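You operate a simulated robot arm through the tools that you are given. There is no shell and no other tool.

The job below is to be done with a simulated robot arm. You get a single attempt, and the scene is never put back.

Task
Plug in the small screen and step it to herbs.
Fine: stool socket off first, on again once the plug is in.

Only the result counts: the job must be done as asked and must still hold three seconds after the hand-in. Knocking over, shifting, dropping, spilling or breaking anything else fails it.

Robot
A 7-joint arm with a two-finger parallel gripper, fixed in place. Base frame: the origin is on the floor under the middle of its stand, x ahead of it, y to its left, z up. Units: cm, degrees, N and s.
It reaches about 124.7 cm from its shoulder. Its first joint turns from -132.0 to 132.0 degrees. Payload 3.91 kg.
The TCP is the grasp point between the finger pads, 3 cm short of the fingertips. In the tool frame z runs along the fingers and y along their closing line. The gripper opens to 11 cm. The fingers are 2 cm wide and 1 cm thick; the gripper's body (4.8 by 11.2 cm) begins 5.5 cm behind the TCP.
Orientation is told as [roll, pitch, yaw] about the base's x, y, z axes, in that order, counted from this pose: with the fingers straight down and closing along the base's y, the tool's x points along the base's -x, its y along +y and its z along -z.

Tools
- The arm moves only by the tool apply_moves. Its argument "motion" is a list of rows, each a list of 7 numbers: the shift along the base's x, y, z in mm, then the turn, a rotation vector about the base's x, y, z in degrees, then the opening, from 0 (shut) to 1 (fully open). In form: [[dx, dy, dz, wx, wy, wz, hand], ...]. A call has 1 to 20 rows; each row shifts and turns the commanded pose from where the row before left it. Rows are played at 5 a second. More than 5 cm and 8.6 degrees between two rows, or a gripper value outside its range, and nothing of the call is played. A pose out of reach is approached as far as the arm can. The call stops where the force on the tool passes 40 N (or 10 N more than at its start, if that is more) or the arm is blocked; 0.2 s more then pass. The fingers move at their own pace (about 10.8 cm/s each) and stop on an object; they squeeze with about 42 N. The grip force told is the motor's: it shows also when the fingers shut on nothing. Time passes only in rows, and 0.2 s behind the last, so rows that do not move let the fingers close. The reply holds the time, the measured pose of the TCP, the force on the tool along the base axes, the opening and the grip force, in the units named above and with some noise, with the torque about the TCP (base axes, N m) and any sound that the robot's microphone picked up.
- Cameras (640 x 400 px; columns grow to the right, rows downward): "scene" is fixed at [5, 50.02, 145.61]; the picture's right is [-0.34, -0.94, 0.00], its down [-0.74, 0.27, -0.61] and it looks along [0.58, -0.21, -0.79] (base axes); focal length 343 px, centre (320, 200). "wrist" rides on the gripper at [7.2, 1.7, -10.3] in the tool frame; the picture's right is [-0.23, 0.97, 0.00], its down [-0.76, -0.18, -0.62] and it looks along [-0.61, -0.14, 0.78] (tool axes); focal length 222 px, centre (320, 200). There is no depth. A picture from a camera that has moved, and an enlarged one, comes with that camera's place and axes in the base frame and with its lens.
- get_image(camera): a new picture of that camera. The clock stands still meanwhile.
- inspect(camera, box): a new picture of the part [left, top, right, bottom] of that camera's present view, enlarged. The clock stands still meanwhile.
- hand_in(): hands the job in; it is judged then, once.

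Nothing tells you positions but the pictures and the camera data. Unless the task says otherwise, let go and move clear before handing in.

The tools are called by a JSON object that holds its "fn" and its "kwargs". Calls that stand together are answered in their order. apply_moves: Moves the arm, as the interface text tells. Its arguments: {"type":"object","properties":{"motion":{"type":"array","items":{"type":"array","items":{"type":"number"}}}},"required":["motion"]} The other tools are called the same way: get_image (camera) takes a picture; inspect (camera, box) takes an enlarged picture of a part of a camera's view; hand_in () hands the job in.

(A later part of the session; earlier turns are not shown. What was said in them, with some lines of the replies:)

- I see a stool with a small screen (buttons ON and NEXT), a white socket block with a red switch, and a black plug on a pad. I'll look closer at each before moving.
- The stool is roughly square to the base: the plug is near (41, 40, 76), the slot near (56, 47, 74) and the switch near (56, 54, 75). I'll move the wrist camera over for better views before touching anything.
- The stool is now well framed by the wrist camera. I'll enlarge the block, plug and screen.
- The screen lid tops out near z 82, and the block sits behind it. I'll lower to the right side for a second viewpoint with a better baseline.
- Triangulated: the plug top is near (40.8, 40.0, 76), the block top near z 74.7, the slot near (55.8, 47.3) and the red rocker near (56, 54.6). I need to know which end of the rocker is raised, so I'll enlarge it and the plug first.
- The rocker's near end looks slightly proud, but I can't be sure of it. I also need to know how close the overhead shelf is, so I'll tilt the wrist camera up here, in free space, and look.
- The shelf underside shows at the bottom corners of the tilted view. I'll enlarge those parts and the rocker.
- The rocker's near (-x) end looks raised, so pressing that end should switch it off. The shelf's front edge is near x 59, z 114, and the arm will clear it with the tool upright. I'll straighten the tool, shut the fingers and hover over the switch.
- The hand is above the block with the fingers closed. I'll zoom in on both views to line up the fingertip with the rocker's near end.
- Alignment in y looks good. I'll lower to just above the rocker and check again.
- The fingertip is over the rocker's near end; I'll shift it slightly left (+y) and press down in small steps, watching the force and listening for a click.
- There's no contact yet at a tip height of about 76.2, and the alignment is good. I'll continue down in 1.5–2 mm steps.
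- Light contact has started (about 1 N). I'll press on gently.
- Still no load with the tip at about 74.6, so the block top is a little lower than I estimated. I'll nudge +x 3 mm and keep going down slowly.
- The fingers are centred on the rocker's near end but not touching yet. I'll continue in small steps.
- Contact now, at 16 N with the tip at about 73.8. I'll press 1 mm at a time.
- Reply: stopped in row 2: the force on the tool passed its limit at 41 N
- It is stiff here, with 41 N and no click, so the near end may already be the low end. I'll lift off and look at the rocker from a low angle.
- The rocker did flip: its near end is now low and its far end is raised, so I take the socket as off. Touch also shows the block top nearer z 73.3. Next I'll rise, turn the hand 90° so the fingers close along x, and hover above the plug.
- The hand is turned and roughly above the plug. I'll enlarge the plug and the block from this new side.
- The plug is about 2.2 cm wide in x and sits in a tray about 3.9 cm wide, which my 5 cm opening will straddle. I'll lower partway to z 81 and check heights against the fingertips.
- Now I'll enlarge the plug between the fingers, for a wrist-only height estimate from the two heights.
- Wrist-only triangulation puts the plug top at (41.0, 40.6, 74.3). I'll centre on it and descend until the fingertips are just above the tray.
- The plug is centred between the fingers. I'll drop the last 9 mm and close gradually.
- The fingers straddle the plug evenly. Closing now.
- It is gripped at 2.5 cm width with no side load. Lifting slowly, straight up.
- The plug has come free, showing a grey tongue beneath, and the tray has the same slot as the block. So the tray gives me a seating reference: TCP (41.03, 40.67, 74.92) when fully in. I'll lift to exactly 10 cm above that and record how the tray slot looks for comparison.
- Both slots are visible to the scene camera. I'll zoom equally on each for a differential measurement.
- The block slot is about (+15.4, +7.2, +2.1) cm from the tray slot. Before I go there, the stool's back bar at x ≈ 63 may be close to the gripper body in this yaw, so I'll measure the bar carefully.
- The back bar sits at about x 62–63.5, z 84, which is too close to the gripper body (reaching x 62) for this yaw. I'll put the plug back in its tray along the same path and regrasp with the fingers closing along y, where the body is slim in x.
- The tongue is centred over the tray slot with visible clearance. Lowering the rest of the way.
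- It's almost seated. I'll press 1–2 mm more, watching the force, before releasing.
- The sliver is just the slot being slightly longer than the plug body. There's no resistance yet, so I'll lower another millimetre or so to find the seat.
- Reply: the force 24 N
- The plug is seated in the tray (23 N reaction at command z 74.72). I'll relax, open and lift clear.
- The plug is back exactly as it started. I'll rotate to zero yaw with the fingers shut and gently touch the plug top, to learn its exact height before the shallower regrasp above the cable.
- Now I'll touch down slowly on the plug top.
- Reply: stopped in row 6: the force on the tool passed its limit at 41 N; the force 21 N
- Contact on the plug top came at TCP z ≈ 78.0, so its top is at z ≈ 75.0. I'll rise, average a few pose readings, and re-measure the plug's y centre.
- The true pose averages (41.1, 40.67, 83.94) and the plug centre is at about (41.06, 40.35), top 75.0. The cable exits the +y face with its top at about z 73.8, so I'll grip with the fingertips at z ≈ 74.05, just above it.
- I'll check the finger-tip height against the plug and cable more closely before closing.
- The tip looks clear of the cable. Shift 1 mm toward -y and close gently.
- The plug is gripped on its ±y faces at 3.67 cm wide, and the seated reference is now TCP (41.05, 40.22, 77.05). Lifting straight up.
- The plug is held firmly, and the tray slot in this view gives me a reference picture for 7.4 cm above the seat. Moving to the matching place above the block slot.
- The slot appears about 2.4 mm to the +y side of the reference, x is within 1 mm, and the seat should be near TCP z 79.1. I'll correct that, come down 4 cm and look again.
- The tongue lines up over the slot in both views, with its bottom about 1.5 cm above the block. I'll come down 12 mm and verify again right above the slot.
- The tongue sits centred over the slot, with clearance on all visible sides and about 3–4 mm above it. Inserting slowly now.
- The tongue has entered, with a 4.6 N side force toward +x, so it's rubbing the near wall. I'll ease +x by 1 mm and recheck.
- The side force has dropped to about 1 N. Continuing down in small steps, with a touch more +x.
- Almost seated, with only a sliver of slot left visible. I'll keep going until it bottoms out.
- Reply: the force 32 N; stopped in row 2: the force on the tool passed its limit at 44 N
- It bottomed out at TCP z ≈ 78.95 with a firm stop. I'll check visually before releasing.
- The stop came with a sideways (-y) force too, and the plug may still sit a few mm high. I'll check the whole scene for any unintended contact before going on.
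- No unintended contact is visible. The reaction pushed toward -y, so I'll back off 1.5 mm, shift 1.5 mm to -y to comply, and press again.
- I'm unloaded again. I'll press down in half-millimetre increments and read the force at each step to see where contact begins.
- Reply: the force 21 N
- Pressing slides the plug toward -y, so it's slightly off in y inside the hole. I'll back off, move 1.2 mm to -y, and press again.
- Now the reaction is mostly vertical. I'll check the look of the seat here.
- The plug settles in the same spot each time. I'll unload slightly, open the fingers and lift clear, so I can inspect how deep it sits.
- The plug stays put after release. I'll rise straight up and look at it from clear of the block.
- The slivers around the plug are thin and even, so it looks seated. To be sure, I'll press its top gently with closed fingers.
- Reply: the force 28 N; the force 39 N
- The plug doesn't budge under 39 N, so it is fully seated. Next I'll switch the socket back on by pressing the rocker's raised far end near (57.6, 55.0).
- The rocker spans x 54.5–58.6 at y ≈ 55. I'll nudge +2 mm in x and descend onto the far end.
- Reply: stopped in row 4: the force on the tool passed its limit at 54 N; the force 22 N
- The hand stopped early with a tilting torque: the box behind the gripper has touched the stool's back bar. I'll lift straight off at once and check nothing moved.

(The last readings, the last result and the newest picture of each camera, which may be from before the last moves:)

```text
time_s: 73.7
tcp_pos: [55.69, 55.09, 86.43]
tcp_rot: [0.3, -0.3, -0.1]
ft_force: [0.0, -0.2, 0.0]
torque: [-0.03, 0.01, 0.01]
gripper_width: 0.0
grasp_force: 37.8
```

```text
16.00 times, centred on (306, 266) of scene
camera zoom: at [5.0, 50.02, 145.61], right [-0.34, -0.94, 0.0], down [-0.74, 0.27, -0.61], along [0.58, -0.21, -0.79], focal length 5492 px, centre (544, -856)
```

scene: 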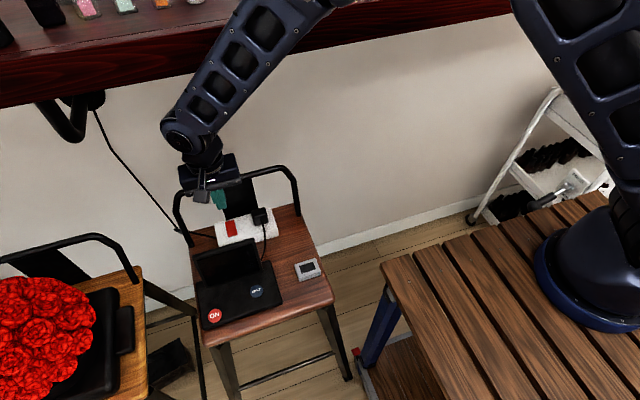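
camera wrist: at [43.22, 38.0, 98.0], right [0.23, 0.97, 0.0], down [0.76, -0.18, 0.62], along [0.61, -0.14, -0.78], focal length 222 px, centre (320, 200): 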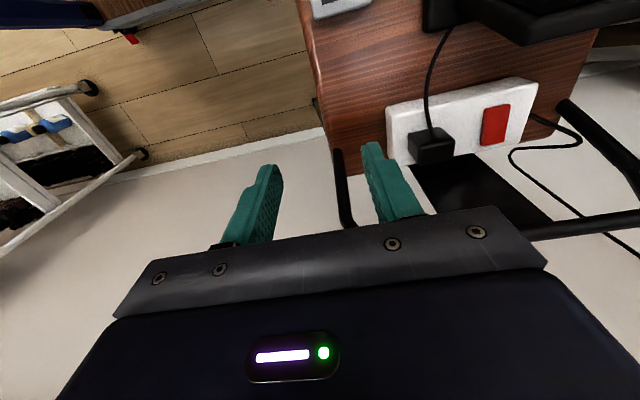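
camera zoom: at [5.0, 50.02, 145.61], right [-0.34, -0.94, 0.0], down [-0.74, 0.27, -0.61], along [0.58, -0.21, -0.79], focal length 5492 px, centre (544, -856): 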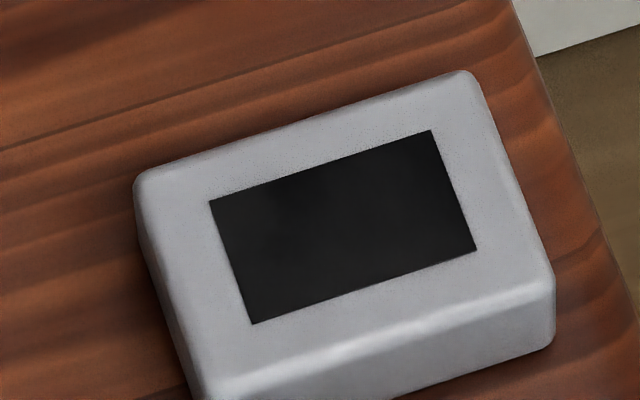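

The stool and block haven't moved. To reach the far end without nearing the bar, I'll use yaw 90° with the fingers spread, so the +x finger presses while the body stays back; first I need the lid's top edge measured.

{"fn": "get_image", "kwargs": {"camera": "wrist"}}

{"fn": "inspect", "kwargs": {"camera": "scene", "box": [190, 225, 270, 285]}}

```text
taken
camera wrist: at [48.51, 56.8, 96.68], right [0.23, 0.97, 0.01], down [0.76, -0.18, 0.63], along [0.61, -0.14, -0.78], focal length 222 px, centre (320, 200)
```

wrist: 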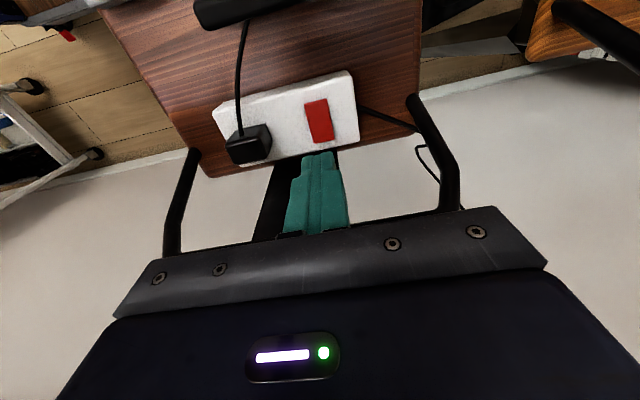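

```text
6.67 times, centred on (230, 255) of scene
camera zoom: at [5.0, 50.02, 145.61], right [-0.34, -0.94, 0.0], down [-0.74, 0.27, -0.61], along [0.58, -0.21, -0.79], focal length 2288 px, centre (920, -167)
```

zoom: 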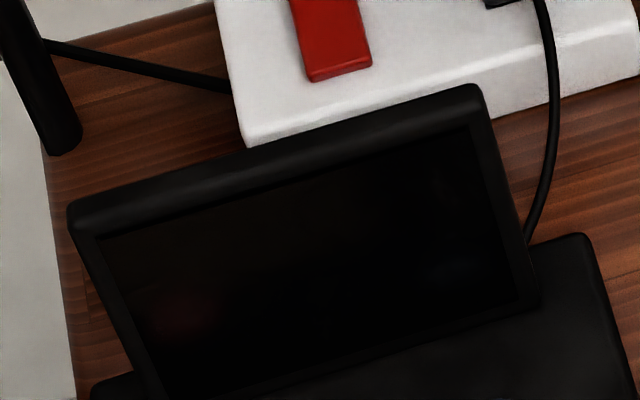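

The lid's back top edge is at x ≈ 47.4, z ≈ 80.5, which leaves room. I'll rotate to yaw 90° at height, open to 7.7 cm, and place the +x finger over the rocker's far end.

{"fn": "apply_moves", "kwargs": {"motion": [[-10, 0, 15, 0, 0, 8, 0], [-10, 0, 0, 0, 0, 8, 0], [0, 0, 0, 0, 0, 8, 0], [0, 0, 0, 0, 0, 8, 0], [0, 0, 0, 0, 0, 8, 0], [0, 0, 0, 0, 0, 8, 0], [0, 0, 0, 0, 0, 8, 0], [0, 0, 0, 0, 0, 8, 0], [0, 0, 0, 0, 0, 8, 0], [0, 0, 0, 0, 0, 8, 0.3], [0, 0, 0, 0, 0, 8, 0.7], [0, 0, 0, 0, 0, 2, 0.7], [0, 0, 0, 0, 0, 0, 0.7], [0, 0, 0, 0, 0, 0, 0.7]]}}

{"fn": "apply_moves", "kwargs": {"motion": [[0, 0, 0, 0, 0, 0, 0.7]]}}

{"fn": "get_image", "kwargs": {"camera": "wrist"}}

{"fn": "inspect", "kwargs": {"camera": "scene", "box": [180, 140, 308, 250]}}

```text
time_s: 76.7
tcp_pos: [53.71, 55.2, 88.03]
tcp_rot: [0.3, -0.3, 89.9]
ft_force: [0.0, 0.5, 0.3]
torque: [-0.03, -0.01, 0.01]
gripper_width: 7.69
grasp_force: 0.1
```

```text
time_s: 77.1
tcp_pos: [53.82, 55.1, 88.04]
tcp_rot: [0.3, -0.3, 89.8]
ft_force: [0.3, 0.8, 0.3]
torque: [-0.01, 0.03, -0.01]
gripper_width: 7.71
grasp_force: 0.1
```

```text
taken
camera wrist: at [52.17, 47.93, 98.21], right [-0.97, 0.23, 0.01], down [0.18, 0.76, 0.63], along [0.14, 0.61, -0.78], focal length 222 px, centre (320, 200)
```

wrist: 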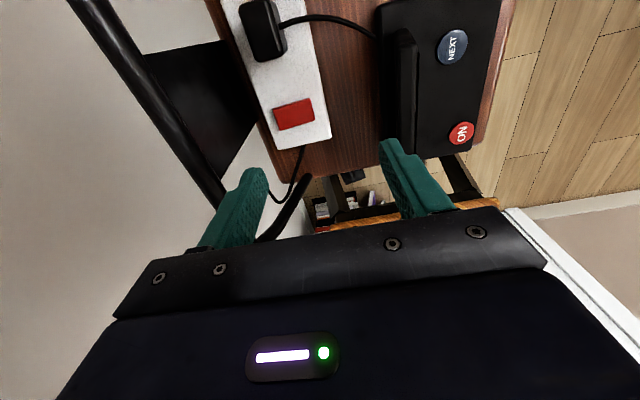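

```text
3.64 times, centred on (244, 195) of scene
camera zoom: at [5.0, 50.02, 145.61], right [-0.34, -0.94, 0.0], down [-0.74, 0.27, -0.61], along [0.58, -0.21, -0.79], focal length 1248 px, centre (596, 218)
```

zoom: 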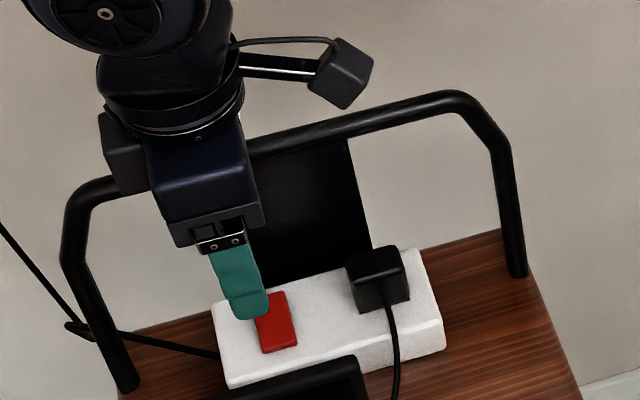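

This view shows the rocker side-on. I'll measure its x extent and the bar position from here.

{"fn": "inspect", "kwargs": {"camera": "wrist", "box": [240, 70, 368, 150]}}

{"fn": "inspect", "kwargs": {"camera": "wrist", "box": [120, 60, 280, 220]}}

```text
5.00 times, centred on (304, 110) of wrist
camera zoom: at [52.17, 47.93, 98.21], right [-0.97, 0.23, 0.01], down [0.18, 0.76, 0.63], along [0.14, 0.61, -0.78], focal length 1111 px, centre (400, 650)
```

zoom: 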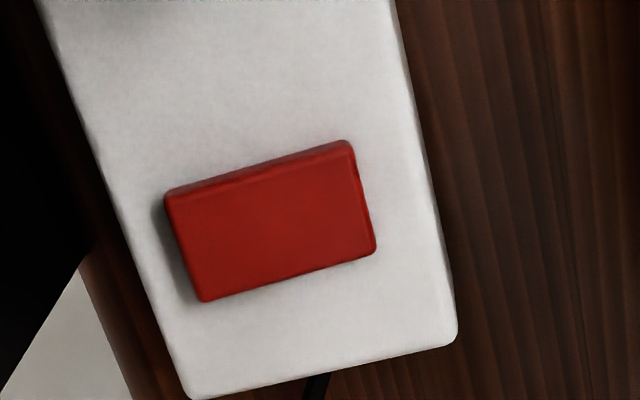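

```text
2.50 times, centred on (200, 140) of wrist
camera zoom: at [52.17, 47.93, 98.21], right [-0.97, 0.23, 0.01], down [0.18, 0.76, 0.63], along [0.14, 0.61, -0.78], focal length 555 px, centre (620, 350)
```

zoom: 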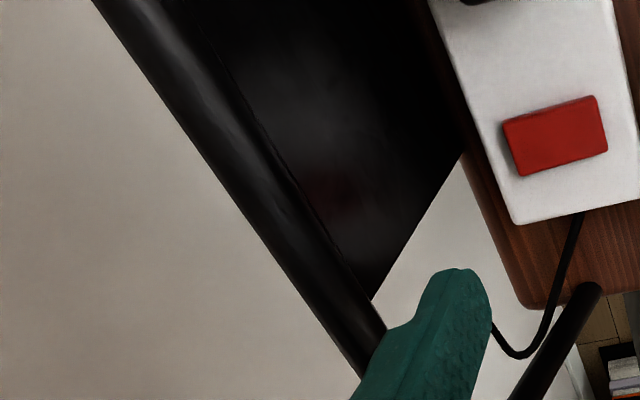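

The rocker spans x 54.45–58.44, and the bar's front face is at about x 59.9. I'll shift 3 mm to -x, leaving about 0.85 cm of body clearance, and descend in stages.

{"fn": "apply_moves", "kwargs": {"motion": [[-3, -2, 0, 0, 0, 0, 0.7], [0, 0, -25, 0, 0, 0, 0.7], [0, 0, -25, 0, 0, 0, 0.7], [0, 0, -15, 0, 0, 0, 0.7], [0, 0, -10, 0, 0, 0, 0.7], [0, 0, 0, 0, 0, 0, 0.7]]}}

{"fn": "get_image", "kwargs": {"camera": "wrist"}}

{"fn": "inspect", "kwargs": {"camera": "scene", "box": [190, 160, 286, 250]}}

```text
time_s: 78.5
tcp_pos: [53.44, 55.05, 80.58]
tcp_rot: [0.3, -0.3, 89.8]
ft_force: [-0.9, 0.9, 0.5]
torque: [-0.04, -0.01, -0.01]
gripper_width: 7.69
grasp_force: 0.1
```

```text
taken
camera wrist: at [51.85, 47.7, 90.75], right [-0.97, 0.23, 0.01], down [0.18, 0.76, 0.63], along [0.14, 0.61, -0.78], focal length 222 px, centre (320, 200)
```

wrist: 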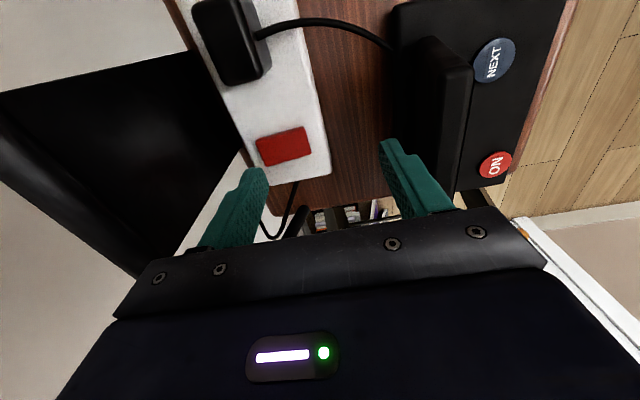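

```text
4.44 times, centred on (238, 205) of scene
camera zoom: at [5.0, 50.02, 145.61], right [-0.34, -0.94, 0.0], down [-0.74, 0.27, -0.61], along [0.58, -0.21, -0.79], focal length 1526 px, centre (684, 178)
```

zoom: 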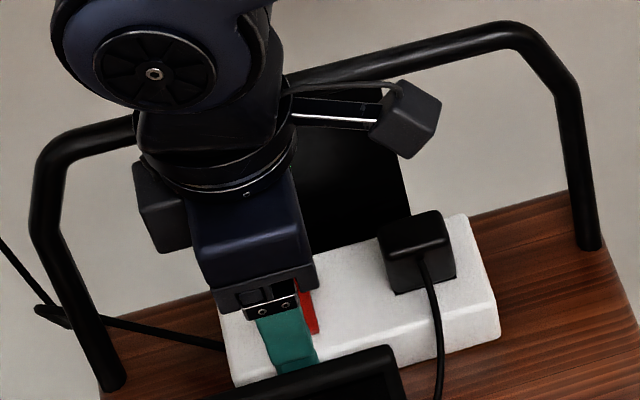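

All clear at this height. Continuing down toward the rocker.

{"fn": "apply_moves", "kwargs": {"motion": [[0, 0, -10, 0, 0, 0, 0.7], [0, 0, -10, 0, 0, 0, 0.7], [0, 0, -6, 0, 0, 0, 0.7], [0, 0, 0, 0, 0, 0, 0.7]]}}

{"fn": "get_image", "kwargs": {"camera": "wrist"}}

{"fn": "inspect", "kwargs": {"camera": "scene", "box": [190, 160, 286, 250]}}

```text
time_s: 79.5
tcp_pos: [53.51, 54.95, 78.03]
tcp_rot: [0.3, -0.2, 89.8]
ft_force: [0.3, 0.3, -0.5]
torque: [0.02, 0.03, -0.03]
gripper_width: 7.71
grasp_force: 0.0
```

```text
taken
camera wrist: at [51.93, 47.75, 88.09], right [-0.97, 0.23, 0.01], down [0.18, 0.76, 0.63], along [0.14, 0.61, -0.78], focal length 222 px, centre (320, 200)
```

wrist: 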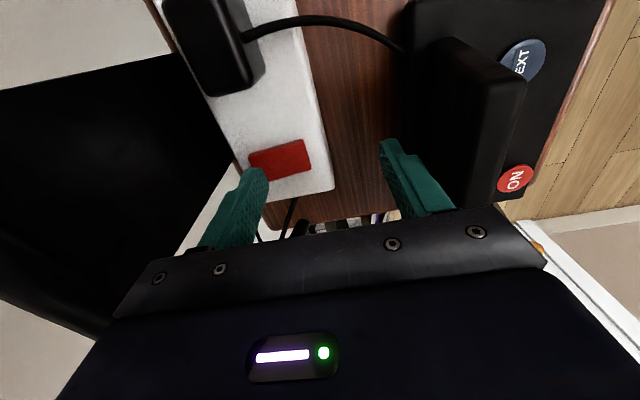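

```text
4.44 times, centred on (238, 205) of scene
camera zoom: at [5.0, 50.02, 145.61], right [-0.34, -0.94, 0.0], down [-0.74, 0.27, -0.61], along [0.58, -0.21, -0.79], focal length 1526 px, centre (684, 178)
```

zoom: 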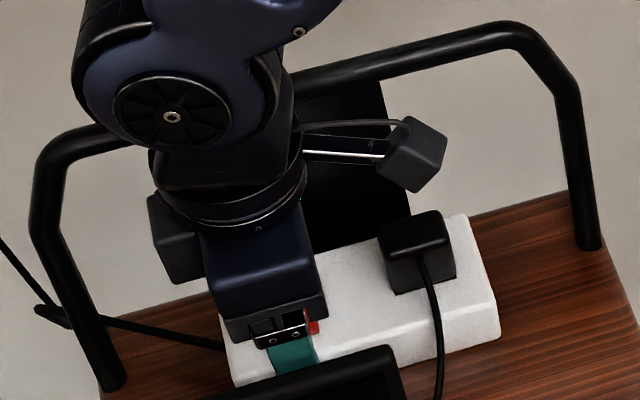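

{"fn": "inspect", "kwargs": {"camera": "wrist", "box": [220, 120, 348, 200]}}

{"fn": "inspect", "kwargs": {"camera": "wrist", "box": [360, 20, 560, 230]}}

```text
5.00 times, centred on (284, 160) of wrist
camera zoom: at [51.93, 47.75, 88.09], right [-0.97, 0.23, 0.01], down [0.18, 0.76, 0.63], along [0.14, 0.61, -0.78], focal length 1111 px, centre (500, 400)
```

zoom: 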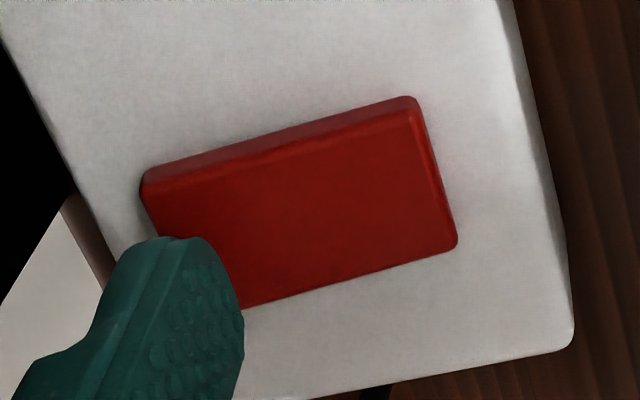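

```text
1.90 times, centred on (460, 125) of wrist
camera zoom: at [51.93, 47.75, 88.09], right [-0.97, 0.23, 0.01], down [0.18, 0.76, 0.63], along [0.14, 0.61, -0.78], focal length 423 px, centre (53, 343)
```

zoom: 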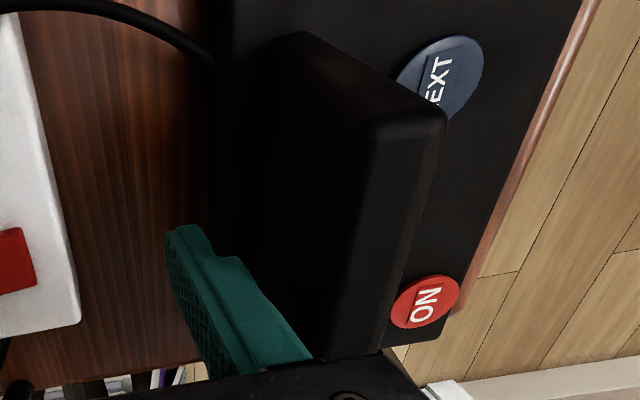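

Aligned over the far end, with the other finger clear of the lid. Pressing slowly.

{"fn": "apply_moves", "kwargs": {"motion": [[0, 0, -3, 0, 0, 0, 0.7], [0, 0, -3, 0, 0, 0, 0.7], [0, 0, -2, 0, 0, 0, 0.7], [0, 0, 0, 0, 0, 0, 0.7]]}}

{"fn": "apply_moves", "kwargs": {"motion": [[0, 0, -1.5, 0, 0, 0, 0.7], [0, 0, -1.5, 0, 0, 0, 0.7], [0, 0, 0, 0, 0, 0, 0.7]]}}

```text
time_s: 80.5
tcp_pos: [53.44, 54.93, 77.22]
tcp_rot: [0.3, -0.3, 89.9]
ft_force: [-0.3, -0.6, 1.4]
torque: [0.03, -0.03, -0.06]
gripper_width: 7.72
grasp_force: 0.0
```

```text
time_s: 81.3
tcp_pos: [53.51, 55.01, 76.83]
tcp_rot: [0.4, -0.3, 89.9]
ft_force: [0.2, -0.9, 0.4]
torque: [-0.02, 0.02, -0.02]
gripper_width: 7.7
grasp_force: 0.0
```

{"fn": "apply_moves", "kwargs": {"motion": [[0, 0, -1, 0, 0, 0, 0.7], [0, 0, -1, 0, 0, 0, 0.7], [0, 0, 0, 0, 0, 0, 0.7]]}}

{"fn": "inspect", "kwargs": {"camera": "wrist", "box": [220, 120, 348, 200]}}

```text
time_s: 82.1
tcp_pos: [53.51, 55.04, 76.86]
tcp_rot: [0.3, -0.3, 90.0]
ft_force: [-0.1, -6.9, 22.4]
torque: [-0.38, -0.81, -0.39]
gripper_width: 7.66
grasp_force: 0.1
```

```text
5.00 times, centred on (284, 160) of wrist
camera zoom: at [51.91, 47.78, 86.98], right [-0.97, 0.23, 0.01], down [0.18, 0.76, 0.63], along [0.14, 0.61, -0.78], focal length 1111 px, centre (500, 400)
```

zoom: 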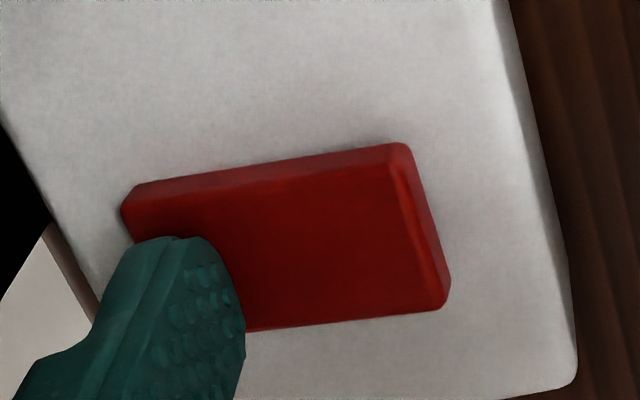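

The rocker looks flipped: its near end is now raised. I'll lift straight up and confirm.

{"fn": "apply_moves", "kwargs": {"motion": [[0, 0, 10, 0, 0, 0, 0.7], [0, 0, 25, 0, 0, 0, 0.7], [0, 0, 30, 0, 0, 0, 0.7], [0, 0, 30, 0, 0, 0, 0.7], [-20, 0, 10, 0, 0, 0, 0.7], [0, 0, 0, 0, 0, 0, 0.7]]}}

{"fn": "inspect", "kwargs": {"camera": "scene", "box": [180, 180, 308, 310]}}

{"fn": "get_image", "kwargs": {"camera": "scene"}}

{"fn": "get_image", "kwargs": {"camera": "wrist"}}

```text
time_s: 83.5
tcp_pos: [51.64, 54.98, 87.01]
tcp_rot: [0.3, -0.3, 89.9]
ft_force: [-0.1, 0.2, 0.4]
torque: [0.03, 0.02, -0.02]
gripper_width: 7.68
grasp_force: 0.1
```

```text
3.08 times, centred on (244, 245) of scene
camera zoom: at [5.0, 50.02, 145.61], right [-0.34, -0.94, 0.0], down [-0.74, 0.27, -0.61], along [0.58, -0.21, -0.79], focal length 1056 px, centre (554, 62)
```

zoom: 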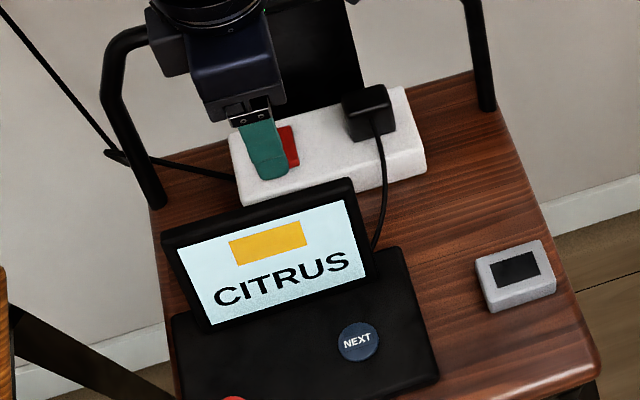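

```text
taken
```

scene: 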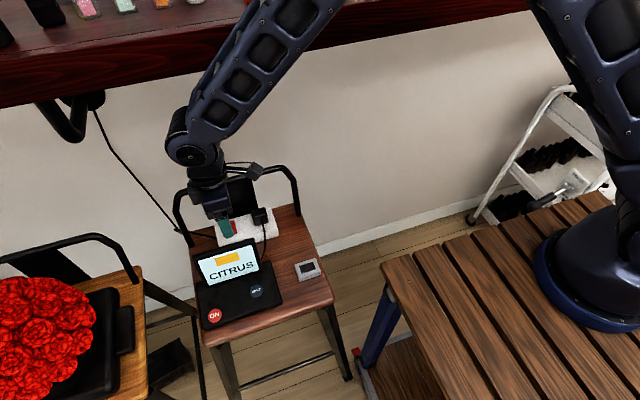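

```text
taken
camera wrist: at [49.99, 47.73, 97.24], right [-0.97, 0.23, 0.01], down [0.18, 0.76, 0.63], along [0.14, 0.61, -0.78], focal length 222 px, centre (320, 200)
```

wrist: 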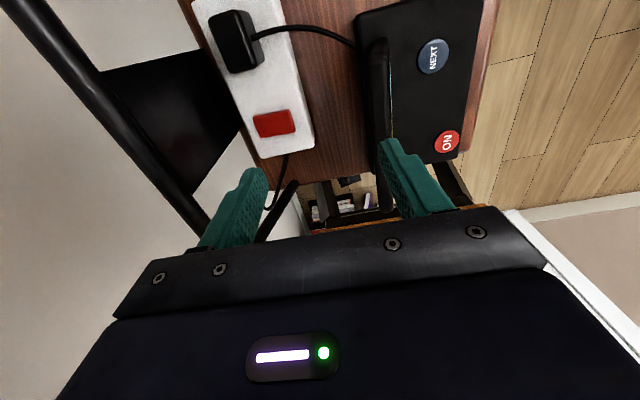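

The screen has come on by itself showing "CITRUS", so the plug is in and the socket is on. Now I'll rotate back, shut the fingers and hover over NEXT at about (39.8, 52.9).

{"fn": "apply_moves", "kwargs": {"motion": [[0, 0, 10, 0, 0, -8, 0.4], [-10, -2, 0, 0, 0, -8, 0], [-10, -2, 0, 0, 0, -8, 0], [-10, -2, 0, 0, 0, -8, 0], [-10, -2, 0, 0, 0, -8, 0], [-10, -2, 0, 0, 0, -8, 0], [-12, -2, 0, 0, 0, -8, 0], [-12, -2, 0, 0, 0, -8, 0], [-12, -2, 0, 0, 0, -8, 0], [-12, -2, 0, 0, 0, -8, 0], [-12, -2, 0, 0, 0, -8, 0], [-8, -1, 0, 0, 0, -1.8, 0], [0, 0, 0, 0, 0, 0, 0], [0, 0, 0, 0, 0, 0, 0]]}}

{"fn": "apply_moves", "kwargs": {"motion": [[0, 0, 0, 0, 0, 0, 0]]}}

{"fn": "get_image", "kwargs": {"camera": "wrist"}}

{"fn": "inspect", "kwargs": {"camera": "scene", "box": [180, 210, 308, 330]}}

```text
time_s: 86.5
tcp_pos: [39.63, 52.72, 88.13]
tcp_rot: [0.2, -0.3, 0.1]
ft_force: [-0.2, -0.3, 0.2]
torque: [-0.02, 0.02, 0.0]
gripper_width: 0.01
grasp_force: 37.7
```

```text
time_s: 86.9
tcp_pos: [39.71, 52.93, 88.12]
tcp_rot: [0.3, -0.2, 0.2]
ft_force: [0.4, -0.4, 0.3]
torque: [-0.02, -0.02, 0.02]
gripper_width: 0.02
grasp_force: 38.1
```

```text
taken
camera wrist: at [32.41, 54.55, 98.29], right [0.23, 0.97, 0.01], down [0.76, -0.18, 0.63], along [0.61, -0.14, -0.78], focal length 222 px, centre (320, 200)
```

wrist: 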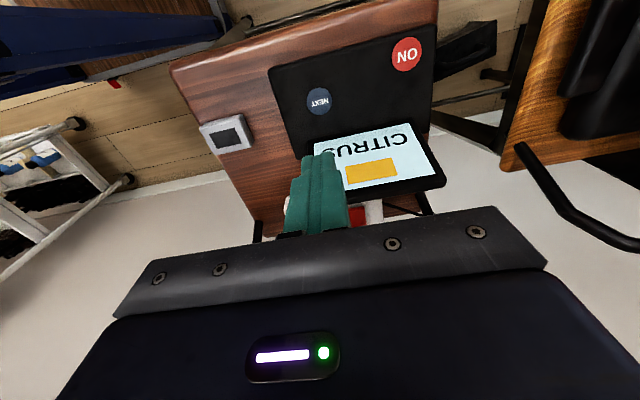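

```text
3.33 times, centred on (244, 270) of scene
camera zoom: at [5.0, 50.02, 145.61], right [-0.34, -0.94, 0.0], down [-0.74, 0.27, -0.61], along [0.58, -0.21, -0.79], focal length 1144 px, centre (573, -33)
```

zoom: 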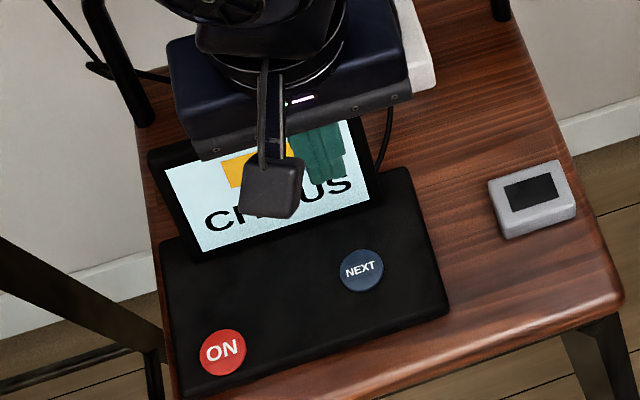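

The fingertip is over NEXT within a few mm. I'll shift 2–3 mm to -x and come down to about 2 cm above it.

{"fn": "apply_moves", "kwargs": {"motion": [[-3, 1, -30, 0, 0, 0, 0], [0, 0, -30, 0, 0, 0, 0], [0, 0, -30, 0, 0, 0, 0], [0, 0, -15, 0, 0, 0, 0], [0, 0, 0, 0, 0, 0, 0]]}}

{"fn": "inspect", "kwargs": {"camera": "wrist", "box": [240, 80, 400, 180]}}

{"fn": "inspect", "kwargs": {"camera": "scene", "box": [190, 220, 308, 320]}}

```text
time_s: 88.1
tcp_pos: [39.39, 52.97, 77.71]
tcp_rot: [0.3, -0.4, 0.1]
ft_force: [0.0, 0.9, 0.4]
torque: [-0.04, 0.03, 0.0]
gripper_width: 0.0
grasp_force: 37.4
```

```text
4.00 times, centred on (320, 130) of wrist
camera zoom: at [32.17, 54.69, 87.86], right [0.23, 0.97, 0.01], down [0.76, -0.18, 0.63], along [0.61, -0.14, -0.78], focal length 888 px, centre (320, 480)
```

zoom: 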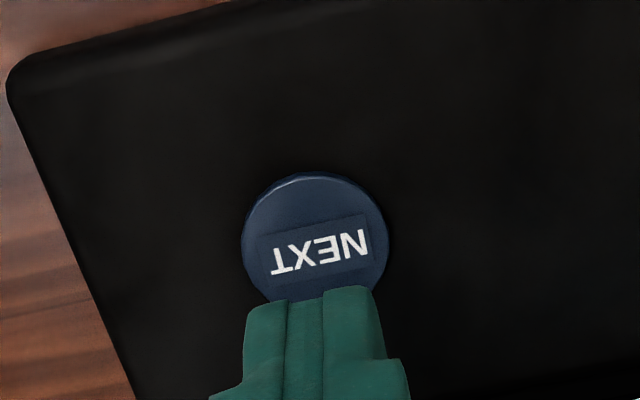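

```text
4.00 times, centred on (249, 270) of scene
camera zoom: at [5.0, 50.02, 145.61], right [-0.34, -0.94, 0.0], down [-0.74, 0.27, -0.61], along [0.58, -0.21, -0.79], focal length 1373 px, centre (604, -80)
```

zoom: 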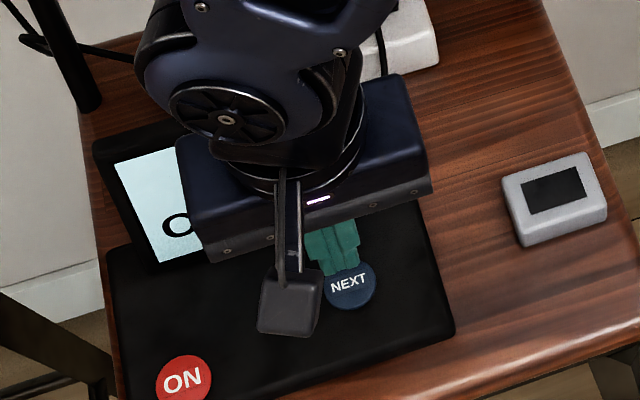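

Well centred over NEXT. Pressing down slowly.

{"fn": "apply_moves", "kwargs": {"motion": [[-1, 0, -8, 0, 0, 0, 0], [0, 0, -6, 0, 0, 0, 0], [0, 0, -3, 0, 0, 0, 0], [0, 0, -2, 0, 0, 0, 0], [0, 0, 0, 0, 0, 0, 0]]}}

{"fn": "apply_moves", "kwargs": {"motion": [[0, 0, -1.5, 0, 0, 0, 0], [0, 0, -1.5, 0, 0, 0, 0], [0, 0, 0, 0, 0, 0, 0]]}}

```text
time_s: 89.3
tcp_pos: [39.27, 52.95, 75.7]
tcp_rot: [0.2, -0.3, 0.1]
ft_force: [0.0, -0.4, 0.5]
torque: [0.02, -0.03, 0.01]
gripper_width: 0.0
grasp_force: 37.7
```

```text
time_s: 90.1
tcp_pos: [39.32, 53.0, 75.44]
tcp_rot: [0.2, -0.4, 0.1]
ft_force: [0.0, -0.1, -0.1]
torque: [0.02, 0.02, 0.0]
gripper_width: 0.0
grasp_force: 37.4
```

{"fn": "apply_moves", "kwargs": {"motion": [[0, 0, -1.5, 0, 0, 0, 0], [0, 0, -1.5, 0, 0, 0, 0], [0, 0, 0, 0, 0, 0, 0]]}}

{"fn": "inspect", "kwargs": {"camera": "wrist", "box": [240, 100, 400, 200]}}

```text
time_s: 90.9
tcp_pos: [39.27, 52.93, 75.16]
tcp_rot: [0.3, -0.3, 0.1]
ft_force: [0.6, 0.8, 0.7]
torque: [0.02, -0.01, 0.02]
gripper_width: 0.0
grasp_force: 37.9
```

```text
4.00 times, centred on (320, 150) of wrist
camera zoom: at [31.98, 54.65, 85.36], right [0.23, 0.97, 0.01], down [0.76, -0.18, 0.63], along [0.61, -0.14, -0.78], focal length 888 px, centre (320, 400)
```

zoom: 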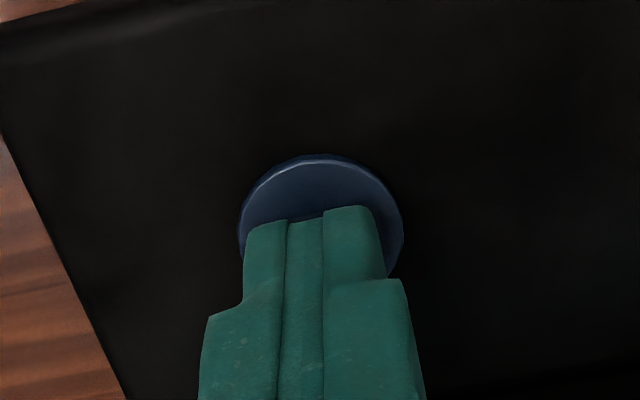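

{"fn": "apply_moves", "kwargs": {"motion": [[0, 0, -1.5, 0, 0, 0, 0], [0, 0, 0, 0, 0, 0, 0]]}}

{"fn": "apply_moves", "kwargs": {"motion": [[0, 0, -1.5, 0, 0, 0, 0], [0, 0, 0, 0, 0, 0, 0]]}}

{"fn": "apply_moves", "kwargs": {"motion": [[0, 0, -1.5, 0, 0, 0, 0], [0, 0, 0, 0, 0, 0, 0]]}}

```text
time_s: 91.5
tcp_pos: [39.23, 52.97, 75.0]
tcp_rot: [0.2, -0.3, 0.2]
ft_force: [-0.4, 0.5, -0.2]
torque: [-0.02, 0.0, -0.01]
gripper_width: 0.0
grasp_force: 37.8
```

```text
time_s: 92.1
tcp_pos: [39.29, 52.98, 74.8]
tcp_rot: [0.3, -0.3, 0.1]
ft_force: [-0.5, 0.4, 0.0]
torque: [-0.01, 0.0, 0.0]
gripper_width: 0.0
grasp_force: 37.1
```

```text
time_s: 92.7
tcp_pos: [39.23, 52.94, 74.62]
tcp_rot: [0.3, -0.3, 0.1]
ft_force: [-0.4, 0.5, 0.1]
torque: [-0.03, 0.0, -0.01]
gripper_width: 0.0
grasp_force: 37.1
```

{"fn": "apply_moves", "kwargs": {"motion": [[0, 0, -1.5, 0, 0, 0, 0], [0, 0, 0, 0, 0, 0, 0]]}}

{"fn": "apply_moves", "kwargs": {"motion": [[0, 0, -1.5, 0, 0, 0, 0], [0, 0, 0, 0, 0, 0, 0]]}}

{"fn": "inspect", "kwargs": {"camera": "wrist", "box": [240, 100, 400, 200]}}

```text
time_s: 93.3
tcp_pos: [39.26, 52.99, 74.59]
tcp_rot: [0.4, -0.4, 0.0]
ft_force: [0.2, 0.5, -0.3]
torque: [-0.02, -0.01, 0.0]
gripper_width: 0.0
grasp_force: 38.1
```

```text
time_s: 93.9
tcp_pos: [39.21, 53.11, 74.36]
tcp_rot: [0.3, -0.3, 0.0]
ft_force: [0.4, 0.7, 1.4]
torque: [-0.03, 0.02, 0.05]
gripper_width: 0.0
grasp_force: 38.1
```

```text
4.00 times, centred on (320, 150) of wrist
camera zoom: at [31.97, 54.7, 84.6], right [0.23, 0.97, 0.01], down [0.76, -0.18, 0.63], along [0.61, -0.14, -0.78], focal length 888 px, centre (320, 400)
```

zoom: 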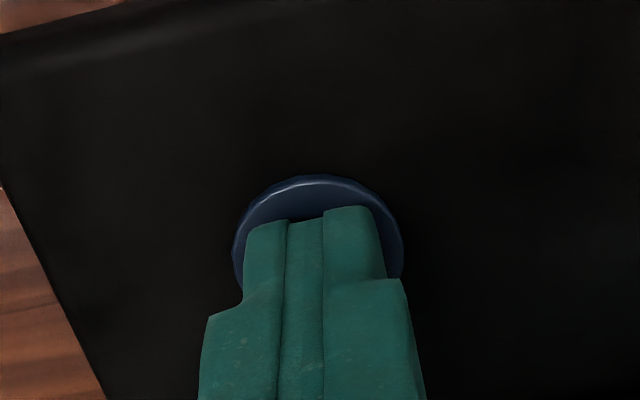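

Light contact may be starting. Continuing in 1 mm steps and watching the screen.

{"fn": "apply_moves", "kwargs": {"motion": [[0, 0, -1, 0, 0, 0, 0], [0, 0, 0, 0, 0, 0, 0]]}}

{"fn": "apply_moves", "kwargs": {"motion": [[0, 0, -1, 0, 0, 0, 0], [0, 0, 0, 0, 0, 0, 0]]}}

{"fn": "inspect", "kwargs": {"camera": "scene", "box": [190, 220, 308, 320]}}

```text
time_s: 94.5
tcp_pos: [39.14, 53.07, 74.25]
tcp_rot: [0.3, -0.4, 0.2]
ft_force: [-0.4, -0.4, 0.4]
torque: [-0.03, 0.02, 0.02]
gripper_width: 0.0
grasp_force: 37.2
```

```text
time_s: 95.1
tcp_pos: [39.25, 53.18, 74.11]
tcp_rot: [0.2, -0.3, 0.1]
ft_force: [-0.2, -0.4, 1.6]
torque: [-0.04, 0.02, 0.02]
gripper_width: 0.0
grasp_force: 38.2
```

```text
4.00 times, centred on (249, 270) of scene
camera zoom: at [5.0, 50.02, 145.61], right [-0.34, -0.94, 0.0], down [-0.74, 0.27, -0.61], along [0.58, -0.21, -0.79], focal length 1373 px, centre (604, -80)
```

zoom: 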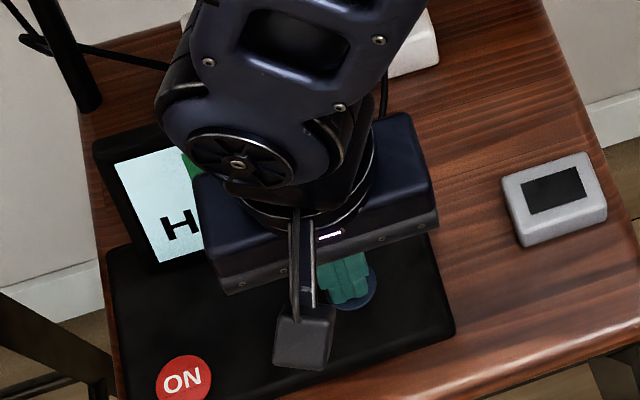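

The screen has changed to something starting with "H" with a green icon, probably HERBS. I'll lift straight off the button.

{"fn": "apply_moves", "kwargs": {"motion": [[0, 0, 15, 0, 0, 0, 0], [0, 0, 30, 0, 0, 0, 0], [0, 0, 40, 0, 0, 0, 0], [0, 0, 40, 0, 0, 0, 0], [0, -30, 20, 0, 0, 0, 0], [0, -40, 0, 0, 0, 0, 0], [0, -40, 0, 0, 0, 0, 0], [0, -40, 0, 0, 0, 0, 0], [0, 0, 0, 0, 0, 0, 0]]}}

{"fn": "inspect", "kwargs": {"camera": "scene", "box": [180, 190, 340, 310]}}

{"fn": "get_image", "kwargs": {"camera": "scene"}}

```text
time_s: 97.1
tcp_pos: [39.3, 37.85, 88.97]
tcp_rot: [0.2, -0.3, 0.1]
ft_force: [-0.2, -0.2, -0.2]
torque: [-0.01, 0.0, -0.04]
gripper_width: 0.01
grasp_force: 38.3
```

```text
3.33 times, centred on (260, 250) of scene
camera zoom: at [5.0, 50.02, 145.61], right [-0.34, -0.94, 0.0], down [-0.74, 0.27, -0.61], along [0.58, -0.21, -0.79], focal length 1144 px, centre (520, 33)
```

zoom: 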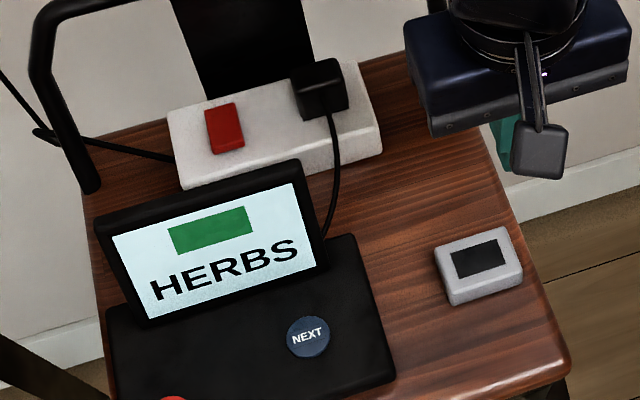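

```text
taken
```

scene: 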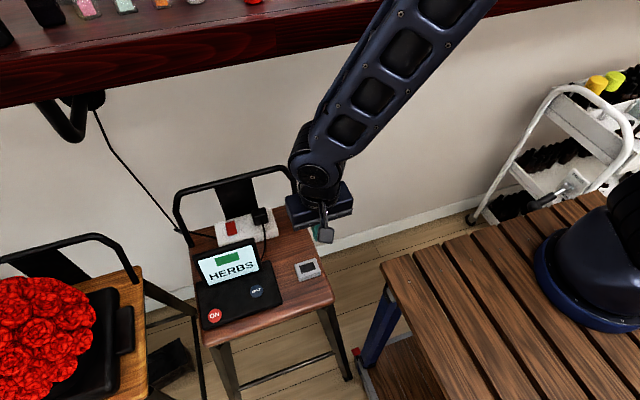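

The screen shows HERBS, the plug is in and the rocker is on. I'll move the arm further clear, wait a few seconds, and verify that everything holds.

{"fn": "apply_moves", "kwargs": {"motion": [[0, -40, 20, 0, 0, 0, 0.3], [0, -40, 20, 0, 0, 0, 0.5], [0, 0, 20, 0, 0, 0, 0.5], [0, 0, 0, 0, 0, 0, 0.5], [0, 0, 0, 0, 0, 0, 0.5], [0, 0, 0, 0, 0, 0, 0.5], [0, 0, 0, 0, 0, 0, 0.5], [0, 0, 0, 0, 0, 0, 0.5], [0, 0, 0, 0, 0, 0, 0.5], [0, 0, 0, 0, 0, 0, 0.5], [0, 0, 0, 0, 0, 0, 0.5], [0, 0, 0, 0, 0, 0, 0.5], [0, 0, 0, 0, 0, 0, 0.5], [0, 0, 0, 0, 0, 0, 0.5], [0, 0, 0, 0, 0, 0, 0.5], [0, 0, 0, 0, 0, 0, 0.5], [0, 0, 0, 0, 0, 0, 0.5], [0, 0, 0, 0, 0, 0, 0.5]]}}

{"fn": "get_image", "kwargs": {"camera": "scene"}}

{"fn": "inspect", "kwargs": {"camera": "scene", "box": [180, 190, 340, 310]}}

{"fn": "inspect", "kwargs": {"camera": "scene", "box": [215, 200, 279, 245]}}

```text
time_s: 100.9
tcp_pos: [39.43, 30.05, 94.8]
tcp_rot: [0.4, -0.3, 0.2]
ft_force: [0.1, 0.1, 0.4]
torque: [-0.02, -0.01, -0.01]
gripper_width: 5.51
grasp_force: 0.0
```

```text
taken
```

scene: 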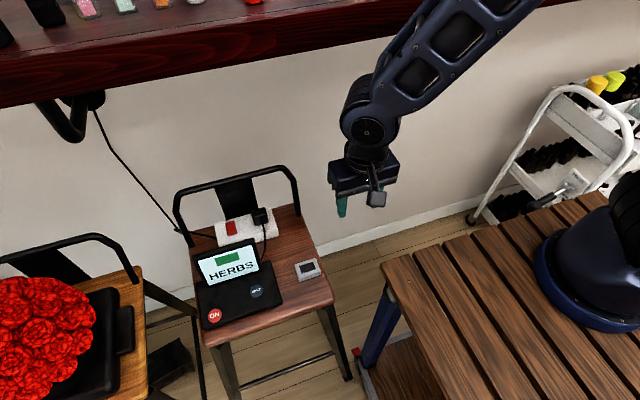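

```text
3.33 times, centred on (260, 250) of scene
camera zoom: at [5.0, 50.02, 145.61], right [-0.34, -0.94, 0.0], down [-0.74, 0.27, -0.61], along [0.58, -0.21, -0.79], focal length 1144 px, centre (520, 33)
```

zoom: 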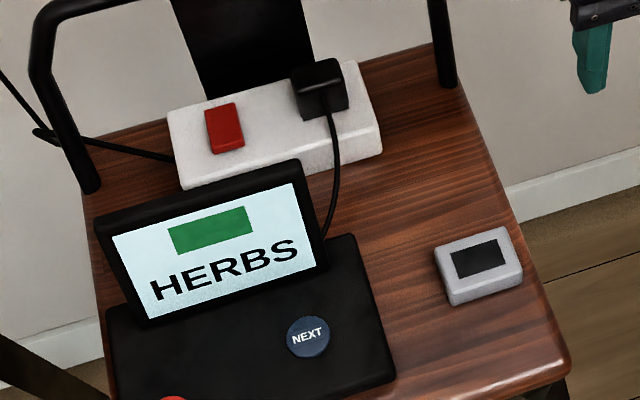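

```text
8.89 times, centred on (247, 222) of scene
camera zoom: at [5.0, 50.02, 145.61], right [-0.34, -0.94, 0.0], down [-0.74, 0.27, -0.61], along [0.58, -0.21, -0.79], focal length 3051 px, centre (969, 0)
```

zoom: 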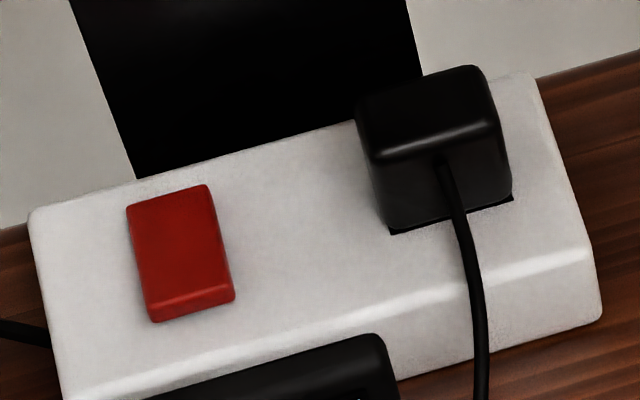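

The plug is seated in the block, the rocker is back in its starting position (socket on), and the screen has held HERBS for several seconds. Nothing visible has been knocked over and the arm is clear, so I'm handing in.

{"fn": "hand_in", "kwargs": {}}

```text
The job is handed in.
```

The small screen is plugged into the stool socket and now shows HERBS. I handed the job in with the arm clear. The screen had held HERBS for about five seconds by then. I haven't seen the judge's result.

- **Order:** I switched the stool socket off, put the plug in, then switched it back on. The screen lit up showing CITRUS, and one press of NEXT brought up HERBS.
- **Off state:** the socket has no light, so I took the first press as "off". The screen stayed dark after the plug was in and came on only when I pressed the switch back.
- **Contact with the stool:** on the way to switch the socket back on, the gripper touched the stool's back bar, with about 54 N on the tool. I lifted off at once, and close-up pictures afterwards showed the stool and the socket block in the same place.
- **Plug's tray:** the tray the plug came from sits under 1 mm from where it started.
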